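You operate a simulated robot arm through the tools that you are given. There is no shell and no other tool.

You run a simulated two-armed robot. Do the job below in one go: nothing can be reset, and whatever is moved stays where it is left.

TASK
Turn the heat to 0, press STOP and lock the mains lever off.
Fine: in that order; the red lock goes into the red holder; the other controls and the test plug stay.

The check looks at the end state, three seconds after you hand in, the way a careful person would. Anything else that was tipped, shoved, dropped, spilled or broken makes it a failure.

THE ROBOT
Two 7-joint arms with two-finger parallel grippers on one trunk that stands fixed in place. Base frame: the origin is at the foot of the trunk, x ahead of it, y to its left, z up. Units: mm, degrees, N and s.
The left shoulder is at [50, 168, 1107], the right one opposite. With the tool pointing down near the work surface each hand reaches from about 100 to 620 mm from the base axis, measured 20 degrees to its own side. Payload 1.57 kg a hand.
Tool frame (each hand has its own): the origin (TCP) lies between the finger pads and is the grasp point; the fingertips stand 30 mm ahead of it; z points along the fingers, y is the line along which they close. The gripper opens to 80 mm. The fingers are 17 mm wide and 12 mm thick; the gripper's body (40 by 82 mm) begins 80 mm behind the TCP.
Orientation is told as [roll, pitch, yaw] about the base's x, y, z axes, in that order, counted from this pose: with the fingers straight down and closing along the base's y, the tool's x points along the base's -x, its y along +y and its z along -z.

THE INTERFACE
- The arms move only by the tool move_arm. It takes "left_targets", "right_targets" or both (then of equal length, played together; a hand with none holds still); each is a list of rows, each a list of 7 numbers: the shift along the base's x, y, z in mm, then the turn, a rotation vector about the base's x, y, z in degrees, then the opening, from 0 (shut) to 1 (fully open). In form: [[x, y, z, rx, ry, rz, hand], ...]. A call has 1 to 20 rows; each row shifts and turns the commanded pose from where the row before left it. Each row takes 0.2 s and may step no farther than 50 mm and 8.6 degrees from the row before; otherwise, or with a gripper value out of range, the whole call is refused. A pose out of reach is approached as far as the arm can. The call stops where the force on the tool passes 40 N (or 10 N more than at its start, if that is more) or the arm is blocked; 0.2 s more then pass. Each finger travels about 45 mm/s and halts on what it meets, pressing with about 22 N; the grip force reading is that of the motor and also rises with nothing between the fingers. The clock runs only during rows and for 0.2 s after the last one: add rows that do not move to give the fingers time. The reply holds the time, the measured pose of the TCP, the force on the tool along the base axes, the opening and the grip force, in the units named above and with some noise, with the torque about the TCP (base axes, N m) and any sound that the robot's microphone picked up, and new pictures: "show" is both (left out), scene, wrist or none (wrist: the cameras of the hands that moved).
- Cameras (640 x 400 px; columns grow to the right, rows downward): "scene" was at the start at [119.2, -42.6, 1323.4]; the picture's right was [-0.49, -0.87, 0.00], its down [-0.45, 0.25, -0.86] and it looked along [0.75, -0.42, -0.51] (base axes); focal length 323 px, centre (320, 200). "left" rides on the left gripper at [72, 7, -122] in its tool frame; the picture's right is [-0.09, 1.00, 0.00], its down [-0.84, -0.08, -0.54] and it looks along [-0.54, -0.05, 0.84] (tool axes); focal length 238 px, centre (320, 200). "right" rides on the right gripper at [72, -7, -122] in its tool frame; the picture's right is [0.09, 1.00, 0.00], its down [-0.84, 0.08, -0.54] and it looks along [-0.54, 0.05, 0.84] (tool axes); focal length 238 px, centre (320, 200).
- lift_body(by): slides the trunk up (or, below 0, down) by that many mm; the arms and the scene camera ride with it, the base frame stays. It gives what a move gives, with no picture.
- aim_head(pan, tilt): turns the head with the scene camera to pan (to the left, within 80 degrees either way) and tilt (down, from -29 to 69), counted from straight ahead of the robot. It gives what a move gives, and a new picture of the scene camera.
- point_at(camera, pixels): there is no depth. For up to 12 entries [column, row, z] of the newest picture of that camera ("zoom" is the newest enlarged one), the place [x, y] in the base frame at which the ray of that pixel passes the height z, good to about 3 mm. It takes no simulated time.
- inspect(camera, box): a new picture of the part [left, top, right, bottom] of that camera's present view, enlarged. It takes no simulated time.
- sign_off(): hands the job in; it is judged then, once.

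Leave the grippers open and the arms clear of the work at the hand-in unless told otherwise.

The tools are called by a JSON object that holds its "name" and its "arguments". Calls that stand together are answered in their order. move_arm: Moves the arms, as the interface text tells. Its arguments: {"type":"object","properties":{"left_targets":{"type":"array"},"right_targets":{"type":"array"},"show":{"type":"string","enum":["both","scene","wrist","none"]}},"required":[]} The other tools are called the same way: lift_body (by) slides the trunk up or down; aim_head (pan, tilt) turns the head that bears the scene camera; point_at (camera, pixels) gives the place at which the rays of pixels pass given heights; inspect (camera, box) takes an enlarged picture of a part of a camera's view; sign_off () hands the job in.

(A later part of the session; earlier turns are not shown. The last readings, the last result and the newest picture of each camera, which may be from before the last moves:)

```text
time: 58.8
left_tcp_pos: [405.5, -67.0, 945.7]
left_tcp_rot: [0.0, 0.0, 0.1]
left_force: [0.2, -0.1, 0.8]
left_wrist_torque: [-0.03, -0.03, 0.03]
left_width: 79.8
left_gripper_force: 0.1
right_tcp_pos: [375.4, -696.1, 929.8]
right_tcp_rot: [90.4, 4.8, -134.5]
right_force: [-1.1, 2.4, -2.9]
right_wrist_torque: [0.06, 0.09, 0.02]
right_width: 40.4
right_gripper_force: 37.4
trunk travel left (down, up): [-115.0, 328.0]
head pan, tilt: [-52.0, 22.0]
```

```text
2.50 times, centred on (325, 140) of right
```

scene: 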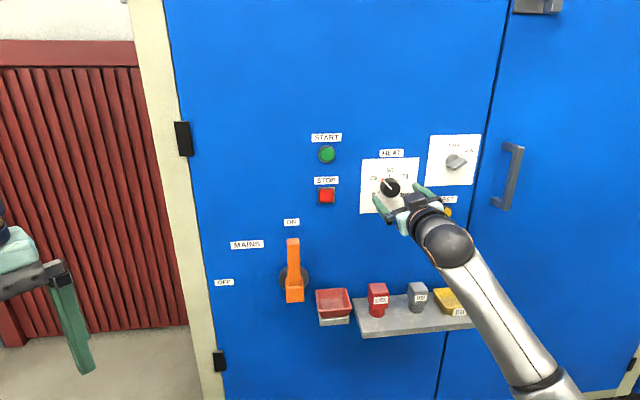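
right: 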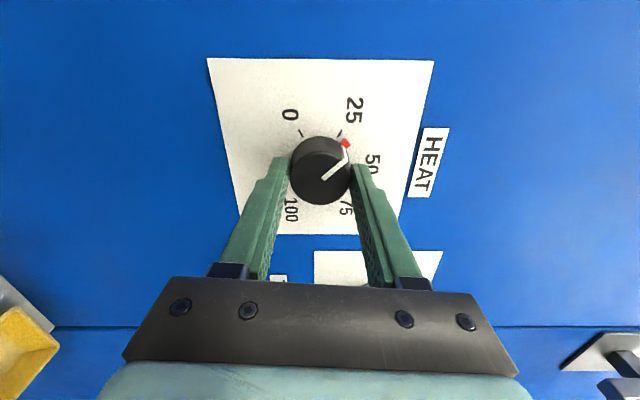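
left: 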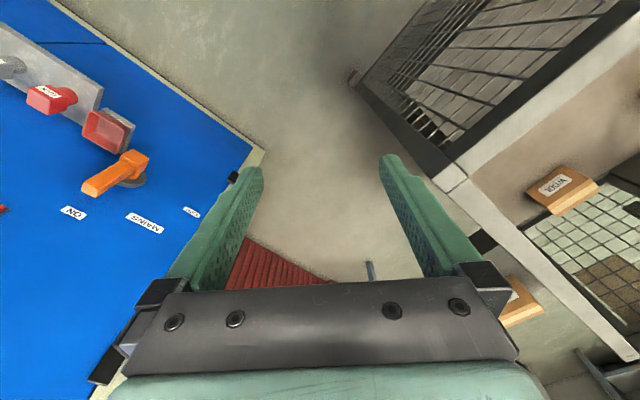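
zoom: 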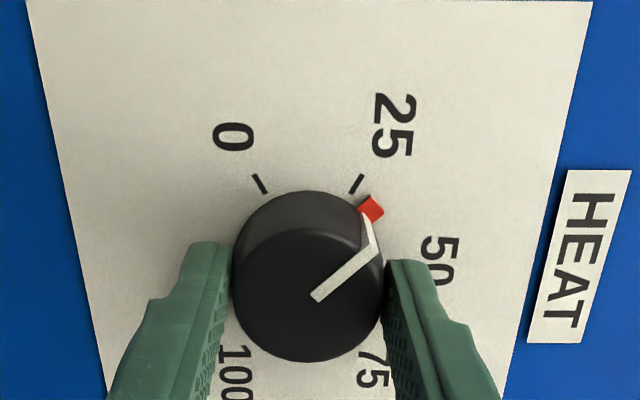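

Gripped again. The index is about 77° from 0. I'll turn 72° counter-clockwise and then check it.

{"name": "move_arm", "arguments": {"right_targets": [[0, 0, 0, -5.657, 5.657, 0, 0.3], [0, 0, 0, -5.657, 5.657, 0, 0.3], [0, 0, 0, -5.657, 5.657, 0, 0.3], [0, 0, 0, -5.657, 5.657, 0, 0.3], [0, 0, 0, -5.657, 5.657, 0, 0.3], [0, 0, 0, -5.657, 5.657, 0, 0.3], [0, 0, 0, -5.657, 5.657, 0, 0.3], [0, 0, 0, -5.657, 5.657, 0, 0.3], [0, 0, 0, -5.657, 5.657, 0, 0.3], [0, 0, 0, 0, 0, 0, 0.3]], "show": "both"}}

{"name": "inspect", "arguments": {"camera": "right", "box": [230, 60, 420, 220]}}

{"name": "inspect", "arguments": {"camera": "scene", "box": [350, 140, 510, 240]}}

```text
time: 61.0
left_tcp_pos: [406.2, -67.9, 945.5]
left_tcp_rot: [0.0, 0.0, 0.1]
left_force: [-0.1, 0.8, -0.1]
left_wrist_torque: [0.02, 0.01, 0.05]
left_width: 80.3
left_gripper_force: 0.0
right_tcp_pos: [377.1, -697.1, 929.9]
right_tcp_rot: [89.3, -67.6, -133.9]
right_force: [7.4, -11.3, 4.1]
right_wrist_torque: [-0.38, -0.42, -0.34]
right_width: 40.2
right_gripper_force: 45.3
trunk travel left (down, up): [-115.0, 328.0]
head pan, tilt: [-52.0, 22.0]
```

scene: 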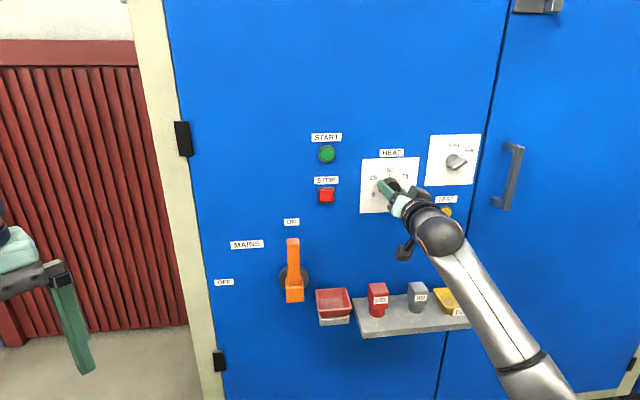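
right: 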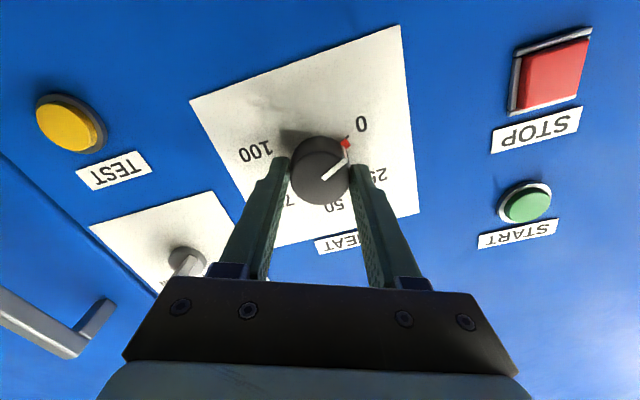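

```text
2.50 times, centred on (325, 140) of right
```

zoom: 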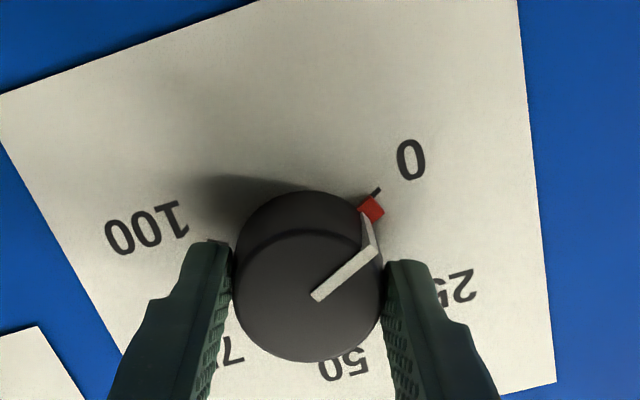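

```text
4.00 times, centred on (430, 190) of scene
```

zoom: 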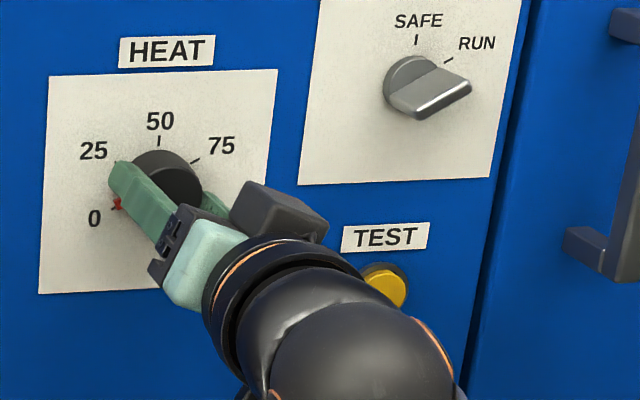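

The red index is about 5° short of the 0 tick, visible just beyond it at zoom (376,191). I'll turn 5° more and check closely.

{"name": "move_arm", "arguments": {"right_targets": [[0, 0, 0, -3.3, 3.3, 0, 0.3], [0, 0, 0, 0, 0, 0, 0.3]], "show": "wrist"}}

{"name": "inspect", "arguments": {"camera": "right", "box": [300, 110, 380, 160]}}

{"name": "inspect", "arguments": {"camera": "scene", "box": [355, 150, 435, 210]}}

```text
time: 61.6
left_tcp_pos: [406.0, -67.8, 945.0]
left_tcp_rot: [0.0, 0.0, 0.1]
left_force: [-0.1, -0.6, 0.3]
left_wrist_torque: [-0.04, 0.03, -0.01]
left_width: 79.9
left_gripper_force: 0.0
right_tcp_pos: [377.7, -695.8, 930.4]
right_tcp_rot: [89.0, -72.0, -133.5]
right_force: [12.6, -17.7, 6.9]
right_wrist_torque: [-0.12, -0.48, -0.04]
right_width: 40.5
right_gripper_force: 45.2
trunk travel left (down, up): [-115.0, 328.0]
head pan, tilt: [-52.0, 22.0]
```

right: 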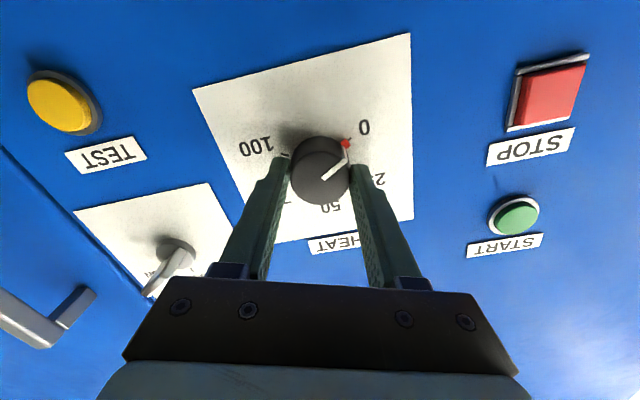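

```text
8.00 times, centred on (340, 135) of right
```

zoom: 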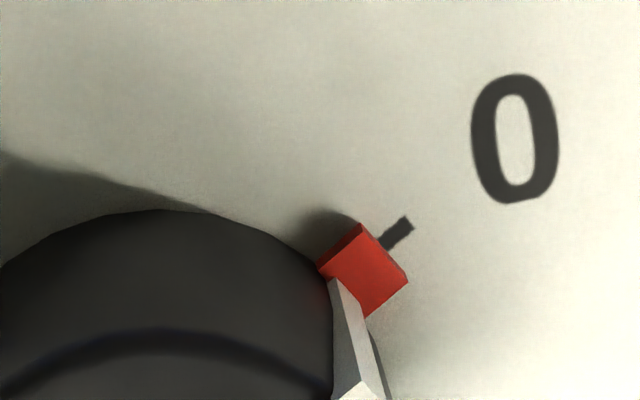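

```text
6.67 times, centred on (395, 180) of scene
```

zoom: 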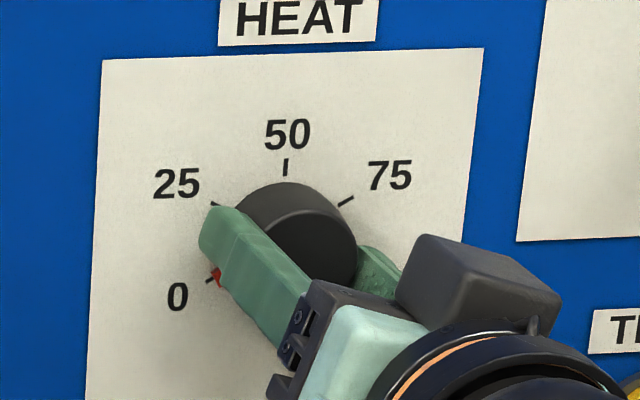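

The red index lies on the 0 tick within about a degree. I'll release the knob and back off along its axis.

{"name": "move_arm", "arguments": {"right_targets": [[0, 0, 0, 0, 0, 0, 0.6], [0, 0, 0, 0, 0, 0, 1], [0, 0, 0, 0, 0, 0, 1], [0, 0, 0, 0, 0, 0, 1], [-7, 7, 0, 0, 0, 0, 1], [-7, 7, 0, 0, 0, 0, 1], [-7, 7, 0, 0, 0, 0, 1], [-7, 7, 0, 0, 0, 0, 1], [0, 0, 0, 0, 0, 0, 1]], "show": "both"}}

{"name": "inspect", "arguments": {"camera": "right", "box": [260, 100, 380, 180]}}

{"name": "inspect", "arguments": {"camera": "scene", "box": [355, 150, 435, 210]}}

```text
time: 63.6
left_tcp_pos: [404.9, -66.5, 944.9]
left_tcp_rot: [0.0, 0.0, 0.1]
left_force: [-0.2, -0.1, 0.1]
left_wrist_torque: [0.02, -0.01, -0.01]
left_width: 80.0
left_gripper_force: 0.1
right_tcp_pos: [347.1, -666.4, 929.9]
right_tcp_rot: [89.0, -72.0, -133.4]
right_force: [-0.4, -0.4, 0.2]
right_wrist_torque: [0.0, -0.01, 0.04]
right_width: 80.0
right_gripper_force: 0.0
trunk travel left (down, up): [-115.0, 328.0]
head pan, tilt: [-52.0, 22.0]
```

scene: 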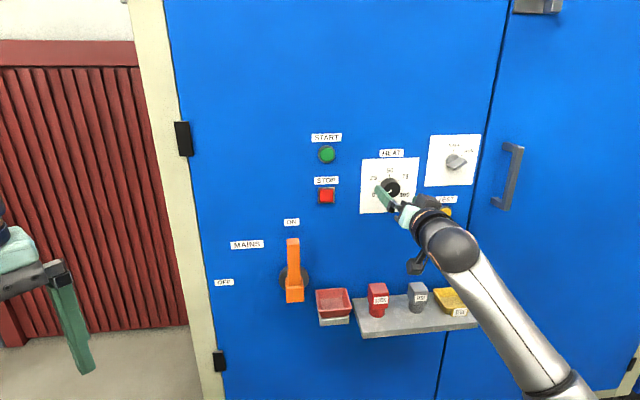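
right: 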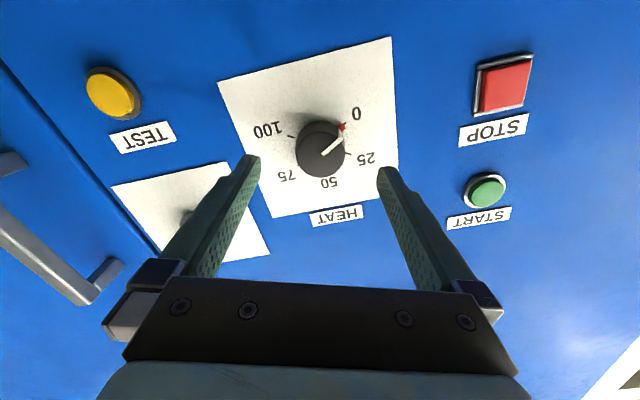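

```text
5.00 times, centred on (320, 140) of right
```

zoom: 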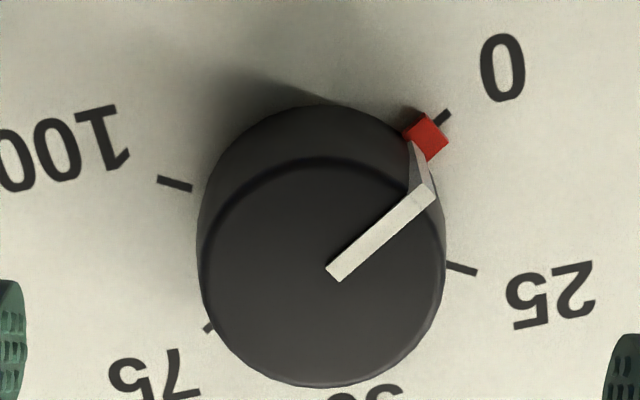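

```text
6.67 times, centred on (395, 180) of scene
```

zoom: 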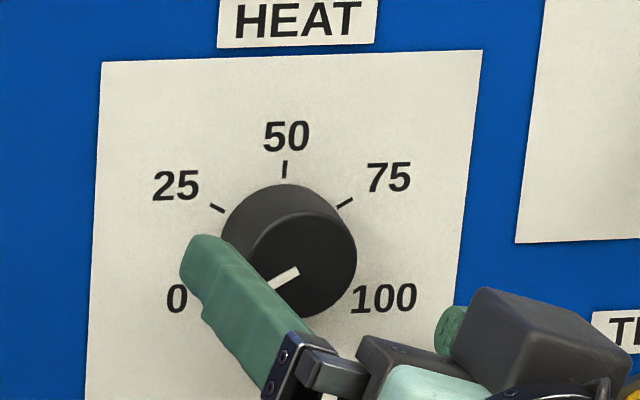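

HEAT reads 0: the pointer bar is parallel to the 0 tick and the red index sits on it. STOP is next, at about (504,87) in the wrist image. I'll get its ray now and zoom in.

{"name": "inspect", "arguments": {"camera": "right", "box": [440, 40, 560, 120]}}

{"name": "point_at", "arguments": {"camera": "right", "pixels": [[504, 87, 900], [504, 87, 880], [494, 131, 920], [494, 131, 900], [486, 189, 980], [486, 189, 960]]}}

```text
5.00 times, centred on (500, 80) of right
```

zoom: 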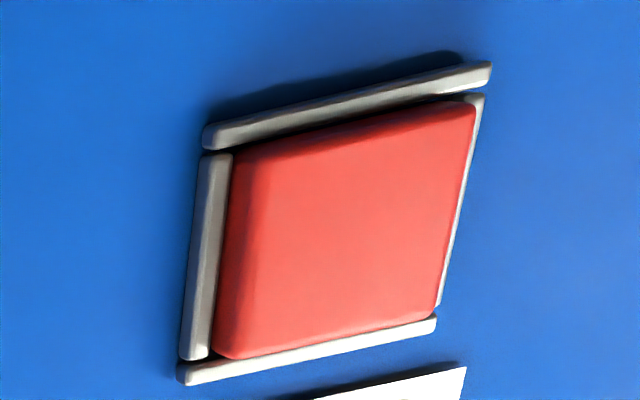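

```text
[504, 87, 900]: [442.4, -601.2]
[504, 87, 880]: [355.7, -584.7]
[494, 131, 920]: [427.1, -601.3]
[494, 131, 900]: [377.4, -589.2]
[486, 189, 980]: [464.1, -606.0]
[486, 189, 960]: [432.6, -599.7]
```

STOP's centre is at about [499,-617,913] on the panel. I'll close the gripper and slide left parallel to the panel at about 75 mm standoff, watching for reach limits.

{"name": "move_arm", "arguments": {"right_targets": [[0, 0, 0, 0, 0, 0, 0.3], [14.4, 14.4, -2.4, 0, 0, 0, 0], [14.4, 14.4, -2.4, 0, 0, 0, 0], [14.4, 14.4, -2.4, 0, 0, 0, 0], [14.4, 14.4, -2.4, 0, 0, 0, 0], [0, 0, 0, 0, 0, 0, 0]], "show": "both"}}

```text
time: 65.0
left_tcp_pos: [405.8, -67.3, 945.5]
left_tcp_rot: [-0.1, 0.0, 0.0]
left_force: [0.3, -0.4, -0.3]
left_wrist_torque: [0.0, -0.01, 0.02]
left_width: 80.2
left_gripper_force: 0.0
right_tcp_pos: [354.1, -646.1, 935.3]
right_tcp_rot: [88.4, -72.1, -132.7]
right_force: [-0.2, 1.2, 0.4]
right_wrist_torque: [0.02, 0.03, -0.01]
right_width: 0.0
right_gripper_force: 21.4
right hand out of reach, approached as far as the arm can: row 2, 3, 4, 5
trunk travel left (down, up): [-115.0, 328.0]
head pan, tilt: [-52.0, 22.0]
```

scene: 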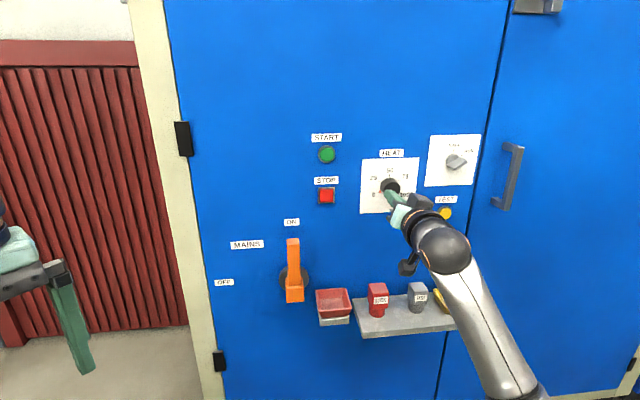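
right: 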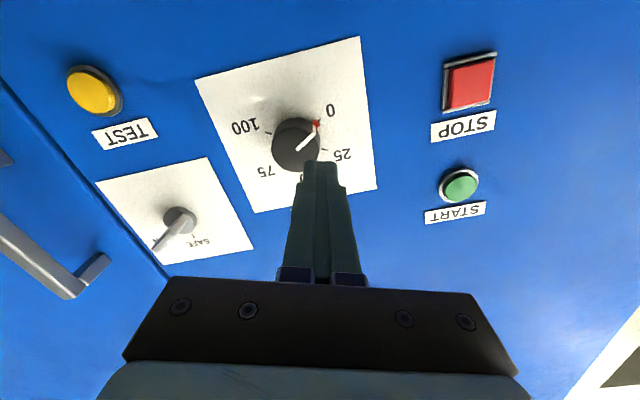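

This posture cannot bring the hand further left with the tool level. For a button press a tool tilted downward is fine, so I'll pitch the tool down by about 40° while backing off slightly.

{"name": "move_arm", "arguments": {"right_targets": [[-2, -2, 5, 5.66, 5.66, 0, 0], [-2, -2, 5, 5.66, 5.66, 0, 0], [-2, -2, 5, 5.66, 5.66, 0, 0], [-2, -2, 5, 5.66, 5.66, 0, 0], [-2, -2, 5, 5.66, 5.66, 0, 0], [0, 0, 0, 0, 0, 0, 0]], "show": "both"}}

```text
time: 66.4
left_tcp_pos: [404.7, -67.1, 946.6]
left_tcp_rot: [0.0, 0.0, 0.2]
left_force: [0.0, -0.4, -0.6]
left_wrist_torque: [0.02, 0.01, -0.01]
left_width: 79.9
left_gripper_force: 0.1
right_tcp_pos: [346.7, -655.7, 958.8]
right_tcp_rot: [20.4, -46.1, -71.5]
right_force: [-0.3, 0.8, 0.5]
right_wrist_torque: [0.0, -0.02, -0.01]
right_width: 0.0
right_gripper_force: 21.6
trunk travel left (down, up): [-115.0, 328.0]
head pan, tilt: [-52.0, 22.0]
```

scene: 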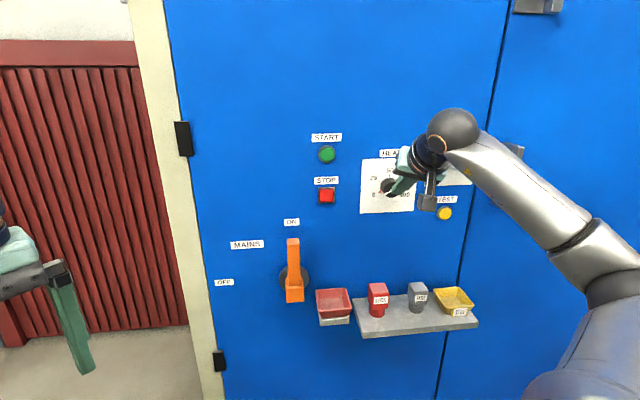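
right: 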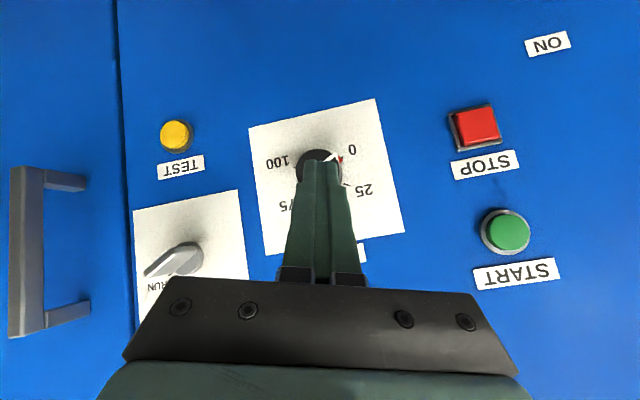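

The arm is now in the flexible "elbow to the right" posture. I'll slide left toward STOP, take out the remaining roll, and keep the tips at least 40 mm from the panel.

{"name": "move_arm", "arguments": {"right_targets": [[16, 15, -2, -3.27, 3.18, 3.9, 0], [16, 15, -4, -3.27, 3.18, 3.9, 0], [16, 15, -4, -3.27, 3.18, 3.9, 0], [15, 12, -4, 0, 0, 0, 0], [15, 10, -4, 0, 0, 0, 0], [0, 0, 0, 0, 0, 0, 0]], "show": "both"}}

```text
time: 67.8
left_tcp_pos: [406.6, -66.0, 946.3]
left_tcp_rot: [-0.1, 0.0, 0.1]
left_force: [0.3, 0.2, -0.5]
left_wrist_torque: [-0.01, 0.01, -0.02]
left_width: 80.0
left_gripper_force: 0.1
right_tcp_pos: [422.5, -588.2, 941.1]
right_tcp_rot: [0.6, -49.7, -44.9]
right_force: [0.1, -0.1, -0.8]
right_wrist_torque: [-0.02, 0.0, 0.01]
right_width: 0.1
right_gripper_force: 21.5
trunk travel left (down, up): [-115.0, 328.0]
head pan, tilt: [-52.0, 22.0]
```

scene: 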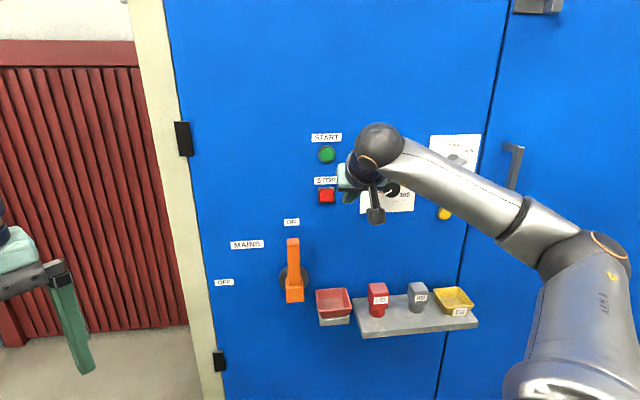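
right: 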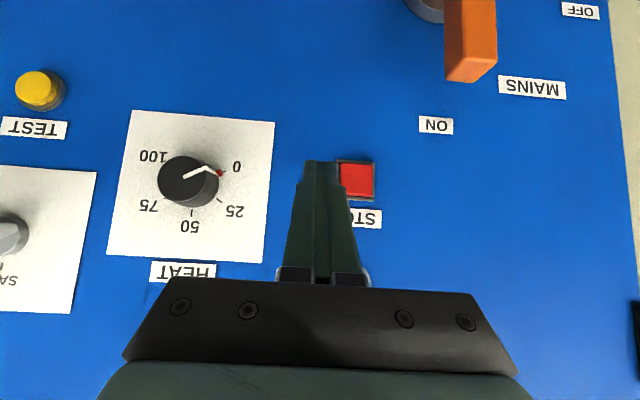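

STOP is just to the left of the fingertips in the world, at (357,180) in the picture. I'll zoom and compute its ray.

{"name": "inspect", "arguments": {"camera": "right", "box": [290, 140, 410, 220]}}

{"name": "point_at", "arguments": {"camera": "right", "pixels": [[357, 181, 920], [357, 181, 900], [367, 219, 960], [367, 219, 940], [436, 125, 860], [436, 125, 850]]}}

```text
5.00 times, centred on (350, 180) of right
```

zoom: 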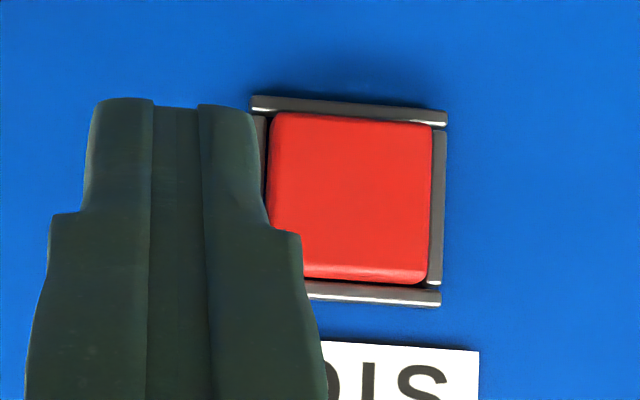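

```text
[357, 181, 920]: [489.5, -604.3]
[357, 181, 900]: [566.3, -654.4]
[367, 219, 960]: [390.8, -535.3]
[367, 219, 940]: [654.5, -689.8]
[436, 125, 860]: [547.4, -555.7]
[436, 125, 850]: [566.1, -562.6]
```

STOP's face centre is at about [495,-608,917]. I'll line up the closed fingertips' leading edge with it, about 13 mm short of the face.

{"name": "move_arm", "arguments": {"right_targets": [[13, 12, -4, 0, 0, 0, 0], [13, 12, -4, 0, 0, 0, 0], [8, -8, -2, 0, 0, 0, 0], [8, -8, -2, 0, 0, 0, 0], [0, 0, 0, 0, 0, 0, 0]], "show": "both"}}

{"name": "inspect", "arguments": {"camera": "right", "box": [260, 140, 380, 220]}}

{"name": "inspect", "arguments": {"camera": "scene", "box": [300, 150, 400, 220]}}

```text
time: 69.0
left_tcp_pos: [404.7, -66.7, 946.4]
left_tcp_rot: [0.1, 0.0, 0.1]
left_force: [-0.6, 1.0, -0.3]
left_wrist_torque: [-0.05, -0.03, 0.0]
left_width: 80.1
left_gripper_force: 0.1
right_tcp_pos: [467.0, -583.5, 930.0]
right_tcp_rot: [0.7, -49.7, -45.0]
right_force: [-0.7, 0.6, -0.1]
right_wrist_torque: [0.01, 0.01, 0.01]
right_width: 0.1
right_gripper_force: 21.5
trunk travel left (down, up): [-115.0, 328.0]
head pan, tilt: [-52.0, 22.0]
```

scene: 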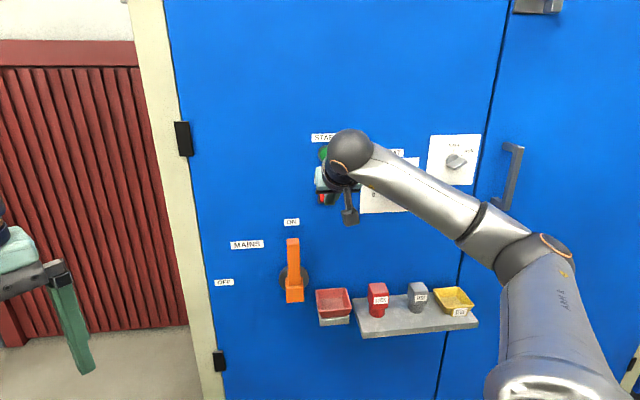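
right: 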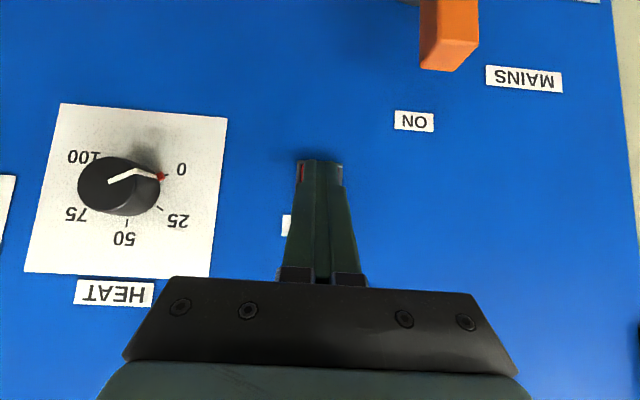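

```text
5.00 times, centred on (320, 180) of right
```

zoom: 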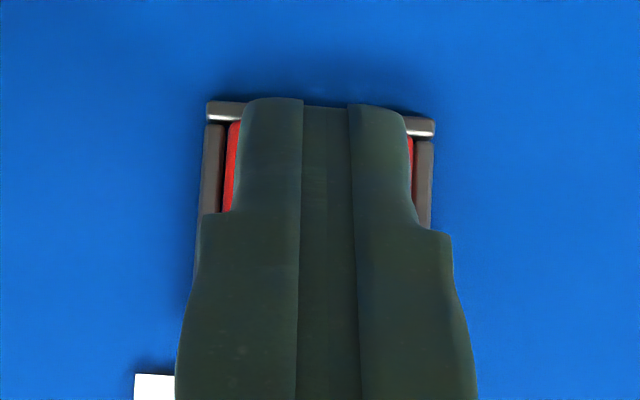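

```text
5.71 times, centred on (350, 185) of scene
```

zoom: 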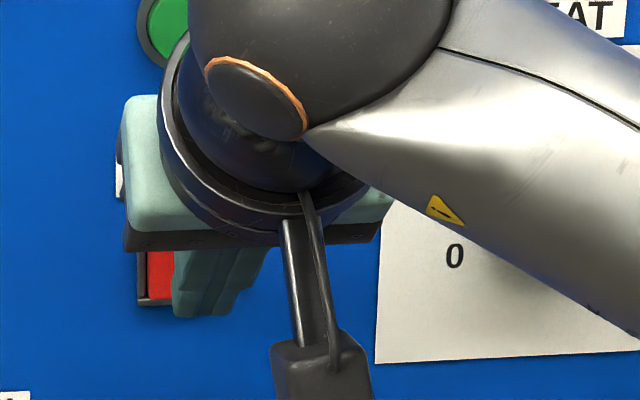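

The fingers are centred on the button in the wrist view. I'll press in slowly, straight along the panel normal.

{"name": "move_arm", "arguments": {"right_targets": [[2.1, -2.1, 0, 0, 0, 0, 0], [2.1, -2.1, 0, 0, 0, 0, 0], [2.1, -2.1, 0, 0, 0, 0, 0], [1.4, -1.4, 0, 0, 0, 0, 0], [1.4, -1.4, 0, 0, 0, 0, 0]], "show": "wrist"}}

```text
time: 70.2
left_tcp_pos: [405.3, -66.8, 945.3]
left_tcp_rot: [0.0, 0.0, 0.1]
left_force: [-0.3, 0.6, 0.3]
left_wrist_torque: [0.0, 0.01, -0.01]
left_width: 80.0
left_gripper_force: 0.0
right_tcp_pos: [474.7, -590.2, 929.0]
right_tcp_rot: [0.6, -49.7, -44.9]
right_force: [-0.3, -0.9, -0.2]
right_wrist_torque: [-0.04, -0.01, 0.03]
right_width: 0.0
right_gripper_force: 21.3
trunk travel left (down, up): [-115.0, 328.0]
head pan, tilt: [-52.0, 22.0]
```

right: 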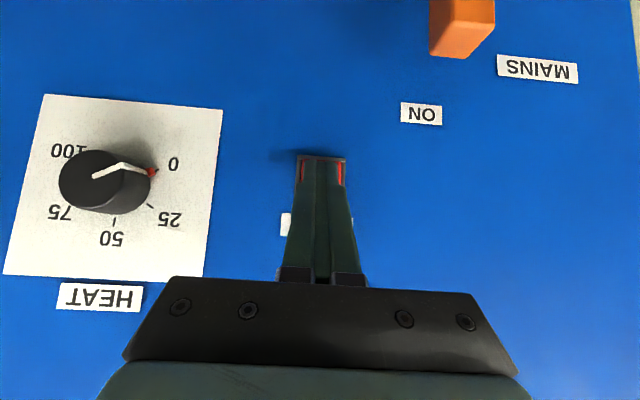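

There's no contact yet. I'll continue with 2 mm steps.

{"name": "move_arm", "arguments": {"right_targets": [[1.4, -1.4, 0, 0, 0, 0, 0], [1.4, -1.4, 0, 0, 0, 0, 0], [1.4, -1.4, 0, 0, 0, 0, 0], [1.4, -1.4, 0, 0, 0, 0, 0]], "show": "wrist"}}

```text
time: 71.2
left_tcp_pos: [406.4, -65.7, 946.1]
left_tcp_rot: [0.0, 0.0, 0.1]
left_force: [0.1, 0.1, 0.8]
left_wrist_torque: [0.0, 0.04, 0.03]
left_width: 80.1
left_gripper_force: 0.1
right_tcp_pos: [480.9, -596.5, 930.4]
right_tcp_rot: [0.6, -49.6, -45.0]
right_force: [-2.1, 0.2, 0.8]
right_wrist_torque: [0.01, 0.03, -0.03]
right_width: 0.0
right_gripper_force: 21.5
trunk travel left (down, up): [-115.0, 328.0]
head pan, tilt: [-52.0, 22.0]
heard: click
```

right: 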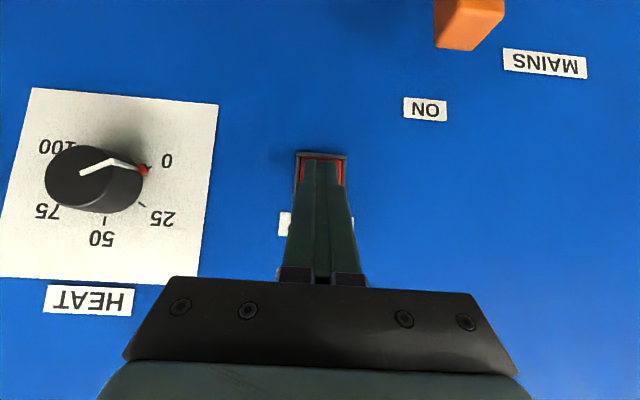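

I heard a click, so STOP is pressed. I'll back off and check its appearance.

{"name": "move_arm", "arguments": {"right_targets": [[-2, 2, 0, 0, 0, 0, 0], [-6, 6, 2, 0, 0, 0, 0], [-10, 10, 3, 0, 0, 0, 0], [-10, 10, 3, 0, 0, 0, 0], [-10, -10, 3, 0, 0, 0, 0], [-10, -10, 3, 0, 0, 0, 0], [0, 0, 0, 0, 0, 0, 0]], "show": "both"}}

{"name": "inspect", "arguments": {"camera": "right", "box": [300, 100, 460, 240]}}

{"name": "inspect", "arguments": {"camera": "right", "box": [80, 100, 280, 260]}}

```text
time: 72.8
left_tcp_pos: [405.3, -66.4, 945.5]
left_tcp_rot: [0.0, 0.0, 0.1]
left_force: [-0.1, -0.1, 0.6]
left_wrist_torque: [0.01, -0.02, -0.04]
left_width: 80.1
left_gripper_force: 0.0
right_tcp_pos: [433.6, -588.1, 943.8]
right_tcp_rot: [0.6, -49.6, -45.0]
right_force: [0.0, -0.5, 0.1]
right_wrist_torque: [0.03, -0.04, 0.03]
right_width: 0.1
right_gripper_force: 21.1
trunk travel left (down, up): [-115.0, 328.0]
head pan, tilt: [-52.0, 22.0]
```

scene: 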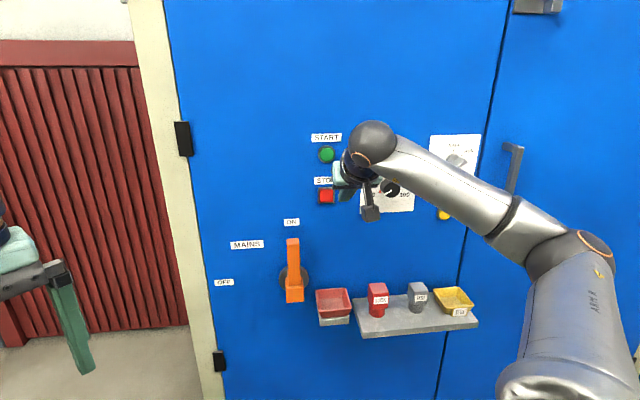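
right: 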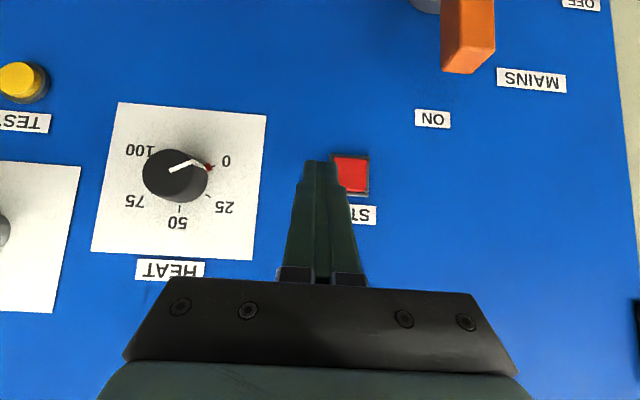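

```text
2.86 times, centred on (380, 170) of right
```

zoom: 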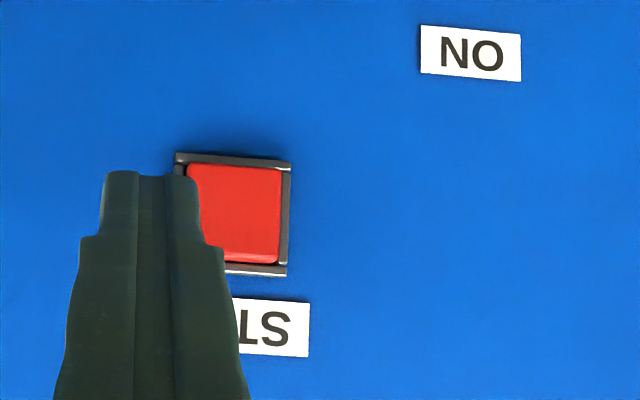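

```text
2.50 times, centred on (180, 180) of right
```

zoom: 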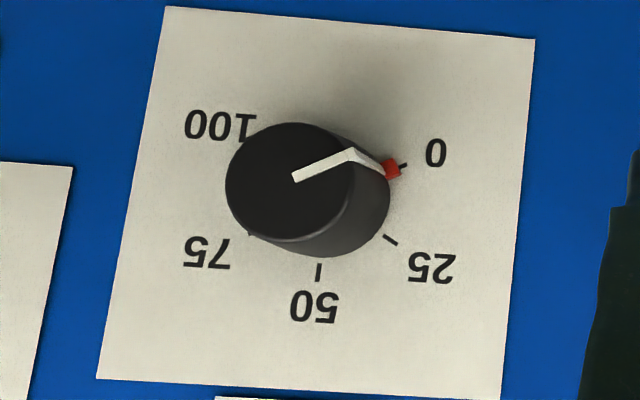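

STOP is pressed (it clicked and sprang back), and HEAT still reads 0. Next is the lever. I'll zoom on it from both cameras to triangulate the handle.

{"name": "inspect", "arguments": {"camera": "scene", "box": [250, 215, 370, 335]}}

{"name": "inspect", "arguments": {"camera": "right", "box": [380, 0, 540, 110]}}

```text
3.33 times, centred on (310, 275) of scene
```

zoom: 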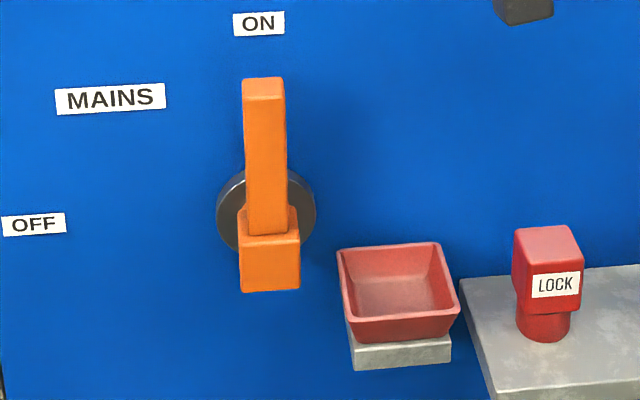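

```text
3.64 times, centred on (460, 55) of right
```

zoom: 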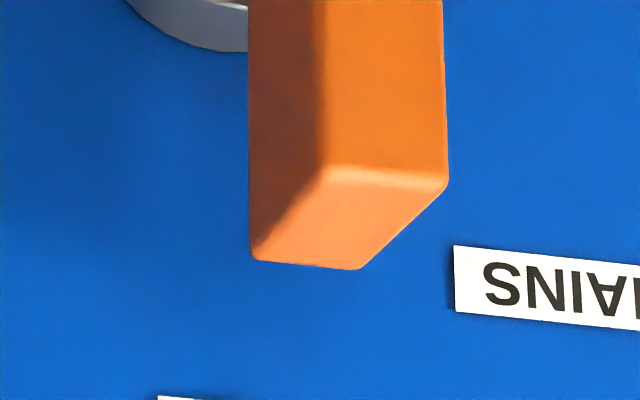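

I'll get rays for the lever's top-front and top-back edges from both cameras.

{"name": "point_at", "arguments": {"camera": "right", "pixels": [[477.9, 48.4, 840], [477.9, 48.4, 800], [456.2, 72.9, 840], [456.2, 72.9, 800]]}}

{"name": "point_at", "arguments": {"camera": "scene", "pixels": [[293.2, 244.4, 840], [293.2, 244.4, 800], [292.9, 238.7, 840], [292.9, 238.7, 800], [294, 269, 700], [294, 269, 740], [295, 296, 720], [295, 296, 680], [294, 279, 720], [294, 279, 680]]}}

```text
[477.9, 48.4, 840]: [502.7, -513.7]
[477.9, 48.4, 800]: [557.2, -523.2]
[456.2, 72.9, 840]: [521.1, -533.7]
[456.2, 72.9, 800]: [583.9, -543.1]
```

```text
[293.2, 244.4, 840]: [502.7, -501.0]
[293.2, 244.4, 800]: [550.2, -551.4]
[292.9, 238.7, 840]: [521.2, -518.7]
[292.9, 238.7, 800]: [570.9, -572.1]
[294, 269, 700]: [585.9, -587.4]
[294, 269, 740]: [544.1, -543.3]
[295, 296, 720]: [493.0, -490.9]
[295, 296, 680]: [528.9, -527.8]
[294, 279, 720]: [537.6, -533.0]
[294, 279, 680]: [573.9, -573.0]
```

The lever bar is about 26 mm wide and stands 32–61 mm out from the panel, from the hub at z 700 up to z≈828. I plan to push its right side with the closed fingers along an arc to the left. First I'll move down beside it, well out from the panel.

{"name": "move_arm", "arguments": {"right_targets": [[9, 17, -25, 0, 0, 0, 0], [9, 17, -33, 0, 0, 0, 0], [10, 17, -33, 0, 0, 0, 0], [10, 17, -33, 0, 0, 0, 0], [0, 0, 0, 0, 0, 0, 0]], "show": "both"}}

```text
time: 74.0
left_tcp_pos: [404.8, -68.6, 945.6]
left_tcp_rot: [0.0, 0.0, 0.1]
left_force: [-0.8, 0.1, -0.6]
left_wrist_torque: [0.01, 0.01, 0.02]
left_width: 80.1
left_gripper_force: 0.1
right_tcp_pos: [473.4, -519.0, 822.3]
right_tcp_rot: [0.5, -49.7, -45.1]
right_force: [-0.2, 0.1, -0.4]
right_wrist_torque: [0.02, 0.01, 0.01]
right_width: 0.1
right_gripper_force: 21.8
trunk travel left (down, up): [-115.0, 328.0]
head pan, tilt: [-52.0, 22.0]
```

scene: 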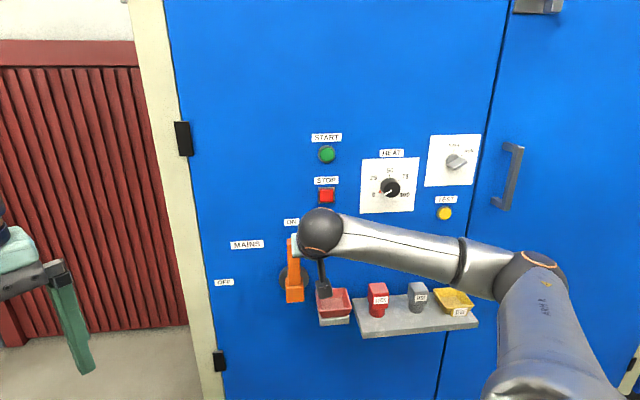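
right: 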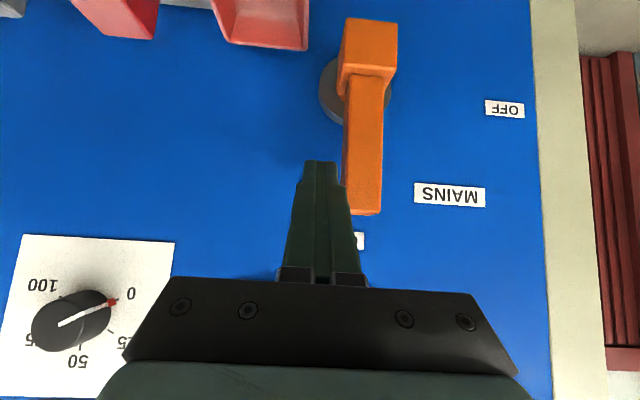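

The fingertips are now level with the bar on its right side, with a gap of about 5–8 mm. I'll shift 4 mm further right and advance so the fingers pass alongside the bar.

{"name": "move_arm", "arguments": {"right_targets": [[-3.5, -3.5, -2, 0, 0, 0, 0], [7.6, -7.6, 0, 0, 0, 0, 0], [7.6, -7.6, 0, 0, 0, 0, 0], [7.6, -7.6, 0, 0, 0, 0, 0], [7.6, -7.6, 0, 0, 0, 0, 0], [0, 0, 0, 0, 0, 0, 0]], "show": "both"}}

{"name": "inspect", "arguments": {"camera": "right", "box": [240, 60, 440, 220]}}

```text
time: 75.4
left_tcp_pos: [405.8, -67.0, 946.9]
left_tcp_rot: [0.0, 0.1, 0.1]
left_force: [0.2, 0.5, 0.2]
left_wrist_torque: [0.02, 0.01, -0.01]
left_width: 79.8
left_gripper_force: 0.1
right_tcp_pos: [498.1, -553.8, 818.1]
right_tcp_rot: [0.5, -49.6, -45.0]
right_force: [0.0, 0.4, -0.6]
right_wrist_torque: [-0.01, -0.02, 0.02]
right_width: 0.0
right_gripper_force: 21.7
trunk travel left (down, up): [-115.0, 328.0]
head pan, tilt: [-52.0, 22.0]
```

scene: 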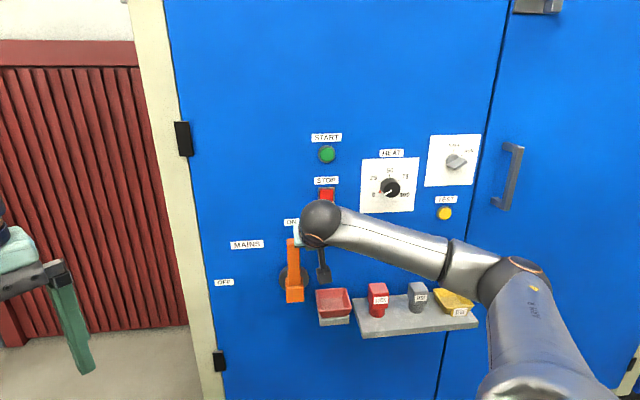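
right: 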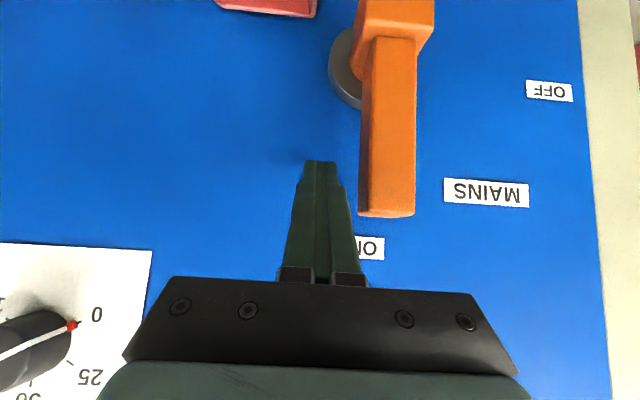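

```text
2.50 times, centred on (340, 140) of right
```

zoom: 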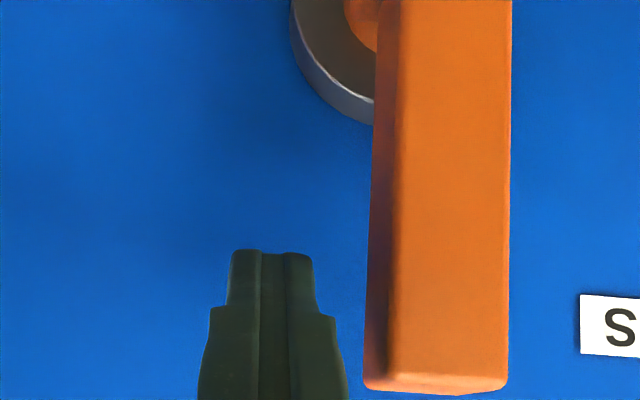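

The fingers are alongside the bar at its right with the tips behind its front face. I'll begin pushing left along the arc for the first 20° or so.

{"name": "move_arm", "arguments": {"right_targets": [[5.45, 5.45, 0.5, 0, 0, 0, 0], [5.45, 5.45, 0.5, 0, 0, 0, 0], [5.8, 5.8, 0.4, 0, 0, 0, 0], [5.8, 5.8, 0.4, 0, 0, 0, 0], [5.7, 5.7, -1, 0, 0, 0, 0], [5.7, 5.7, -1, 0, 0, 0, 0]], "show": "both"}}

```text
time: 76.8
left_tcp_pos: [405.3, -67.0, 947.8]
left_tcp_rot: [0.0, -0.1, 0.1]
left_force: [-0.4, -0.6, 0.2]
left_wrist_torque: [0.0, 0.0, 0.01]
left_width: 79.9
left_gripper_force: 0.1
right_tcp_pos: [532.6, -518.7, 817.1]
right_tcp_rot: [0.7, -49.7, -45.0]
right_force: [0.7, -1.2, 3.0]
right_wrist_torque: [-0.03, -0.06, -0.08]
right_width: 0.0
right_gripper_force: 20.9
trunk travel left (down, up): [-115.0, 328.0]
head pan, tilt: [-52.0, 22.0]
```

scene: 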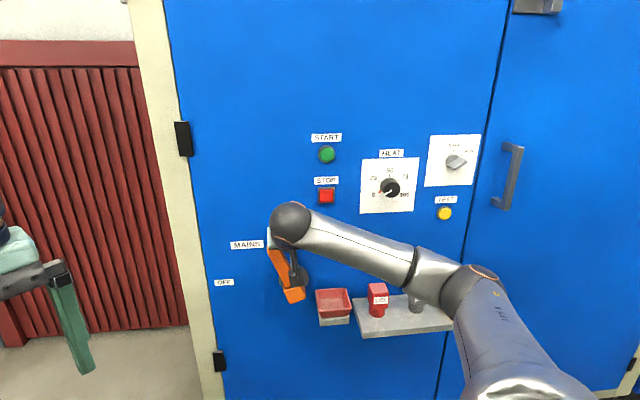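
right: 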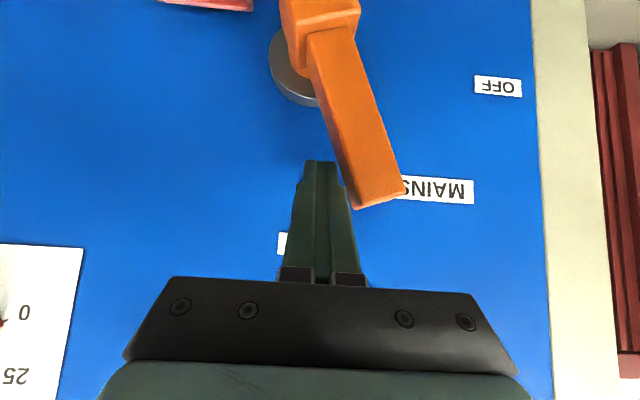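

The lever is following (about 20–25° now) with low force. I'll continue the arc to about 60°.

{"name": "move_arm", "arguments": {"right_targets": [[5.53, 5.53, -2.4, 0, 0, 0, 0], [5.53, 5.53, -2.4, 0, 0, 0, 0], [5.15, 5.15, -3.7, 0, 0, 0, 0], [5.15, 5.15, -3.7, 0, 0, 0, 0], [4.62, 4.62, -4.9, 0, 0, 0, 0], [4.62, 4.62, -4.9, 0, 0, 0, 0], [3.95, 3.95, -6, 0, 0, 0, 0], [3.95, 3.95, -6, 0, 0, 0, 0]], "show": "both"}}

```text
time: 78.6
left_tcp_pos: [405.8, -66.1, 945.7]
left_tcp_rot: [0.0, 0.0, 0.1]
left_force: [-0.3, -0.1, -0.8]
left_wrist_torque: [-0.03, 0.0, 0.01]
left_width: 80.1
left_gripper_force: 0.1
right_tcp_pos: [571.4, -480.4, 781.7]
right_tcp_rot: [0.7, -49.8, -44.9]
right_force: [2.9, -0.4, 2.8]
right_wrist_torque: [-0.01, -0.15, -0.01]
right_width: 0.0
right_gripper_force: 21.3
trunk travel left (down, up): [-115.0, 328.0]
head pan, tilt: [-52.0, 22.0]
```

scene: 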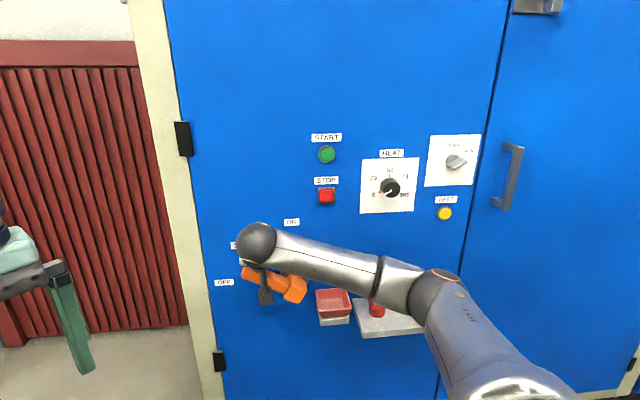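
right: 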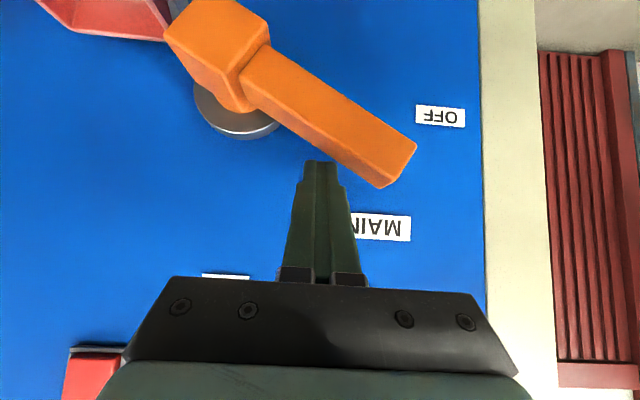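

The lever is now at about 60°. I'll continue the arc down toward OFF.

{"name": "move_arm", "arguments": {"right_targets": [[3.15, 3.15, -6.9, 0, 0, 0, 0], [3.15, 3.15, -6.9, 0, 0, 0, 0], [2.26, 2.26, -7.5, 0, 0, 0, 0], [2.26, 2.26, -7.5, 0, 0, 0, 0], [1.3, 1.3, -8, 0, 0, 0, 0]], "show": "both"}}

{"name": "inspect", "arguments": {"camera": "right", "box": [180, 0, 480, 220]}}

```text
time: 79.8
left_tcp_pos: [404.8, -66.9, 946.4]
left_tcp_rot: [-0.1, 0.1, 0.1]
left_force: [0.3, 0.9, -0.1]
left_wrist_torque: [0.01, -0.01, 0.01]
left_width: 79.9
left_gripper_force: 0.0
right_tcp_pos: [583.3, -470.0, 745.6]
right_tcp_rot: [0.6, -49.7, -45.0]
right_force: [1.4, -1.3, 1.3]
right_wrist_torque: [-0.09, -0.03, -0.04]
right_width: 0.0
right_gripper_force: 21.6
trunk travel left (down, up): [-115.0, 328.0]
head pan, tilt: [-52.0, 22.0]
```

scene: 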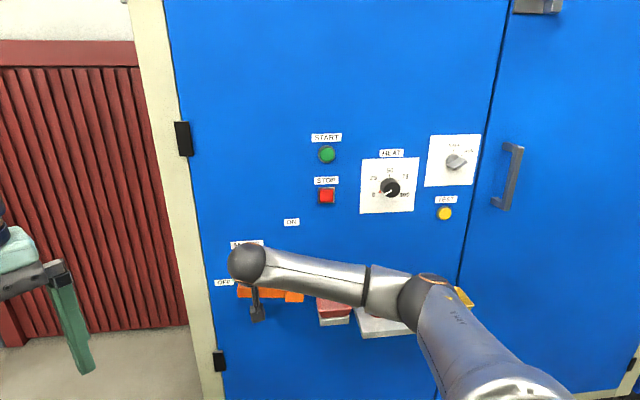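
right: 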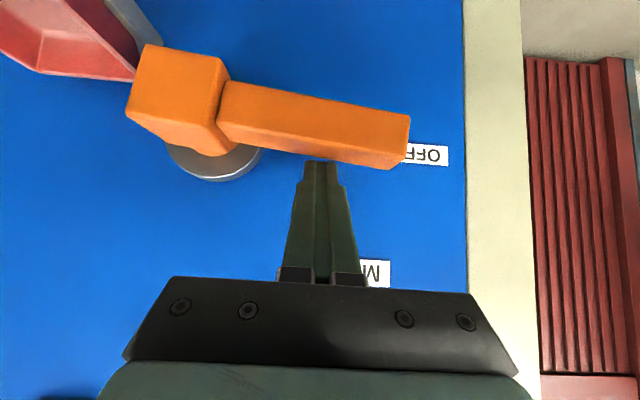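

```text
1.82 times, centred on (330, 110) of right
```

zoom: 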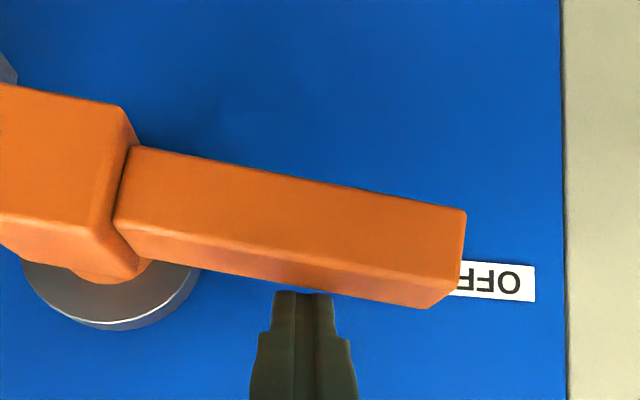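

The lever is within about 5° of horizontal (bar edge slope against the OFF label's slope). I'll push down gently in small steps to the end position.

{"name": "move_arm", "arguments": {"right_targets": [[0.6, 0.6, -3, 0, 0, 0, 0], [0.4, 0.4, -3, 0, 0, 0, 0], [0.2, 0.2, -2, 0, 0, 0, 0]], "show": "wrist"}}

{"name": "inspect", "arguments": {"camera": "right", "box": [180, 0, 480, 220]}}

```text
time: 80.6
left_tcp_pos: [405.9, -67.0, 945.9]
left_tcp_rot: [0.0, 0.1, 0.1]
left_force: [0.2, -0.2, -0.2]
left_wrist_torque: [0.02, 0.02, -0.02]
left_width: 80.1
left_gripper_force: 0.1
right_tcp_pos: [584.9, -468.5, 738.6]
right_tcp_rot: [0.6, -49.6, -45.0]
right_force: [3.6, -2.3, 1.4]
right_wrist_torque: [-0.07, -0.09, -0.04]
right_width: 0.0
right_gripper_force: 21.5
trunk travel left (down, up): [-115.0, 328.0]
head pan, tilt: [-52.0, 22.0]
```

right: 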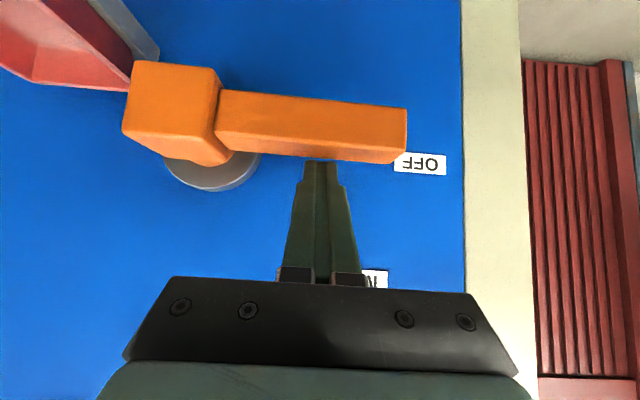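

```text
1.82 times, centred on (330, 110) of right
```

zoom: 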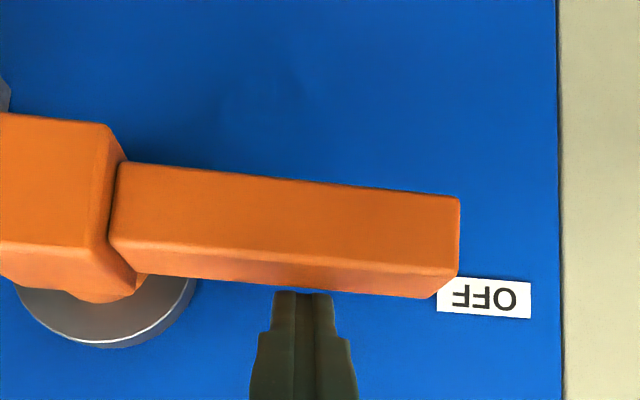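

The bar now looks parallel to the OFF label. I'll zoom in more to compare the slopes precisely.

{"name": "inspect", "arguments": {"camera": "right", "box": [210, 70, 460, 200]}}

{"name": "inspect", "arguments": {"camera": "scene", "box": [200, 215, 340, 315]}}

```text
2.56 times, centred on (335, 135) of right
```

zoom: 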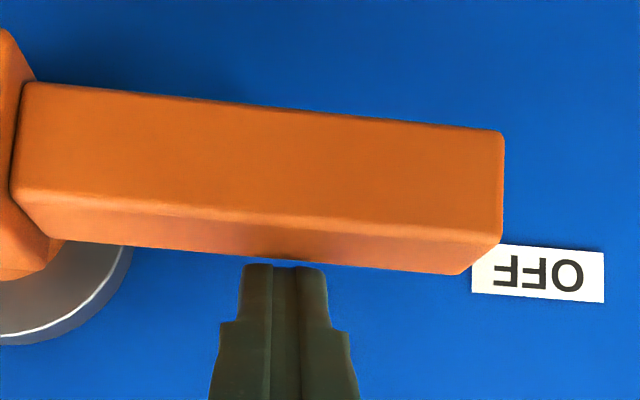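

```text
4.00 times, centred on (270, 265) of scene
```

zoom: 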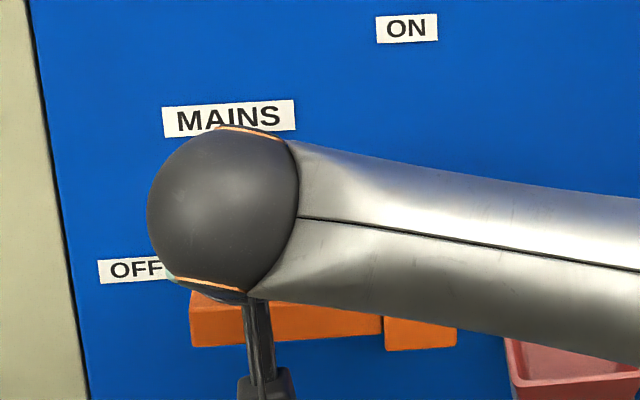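

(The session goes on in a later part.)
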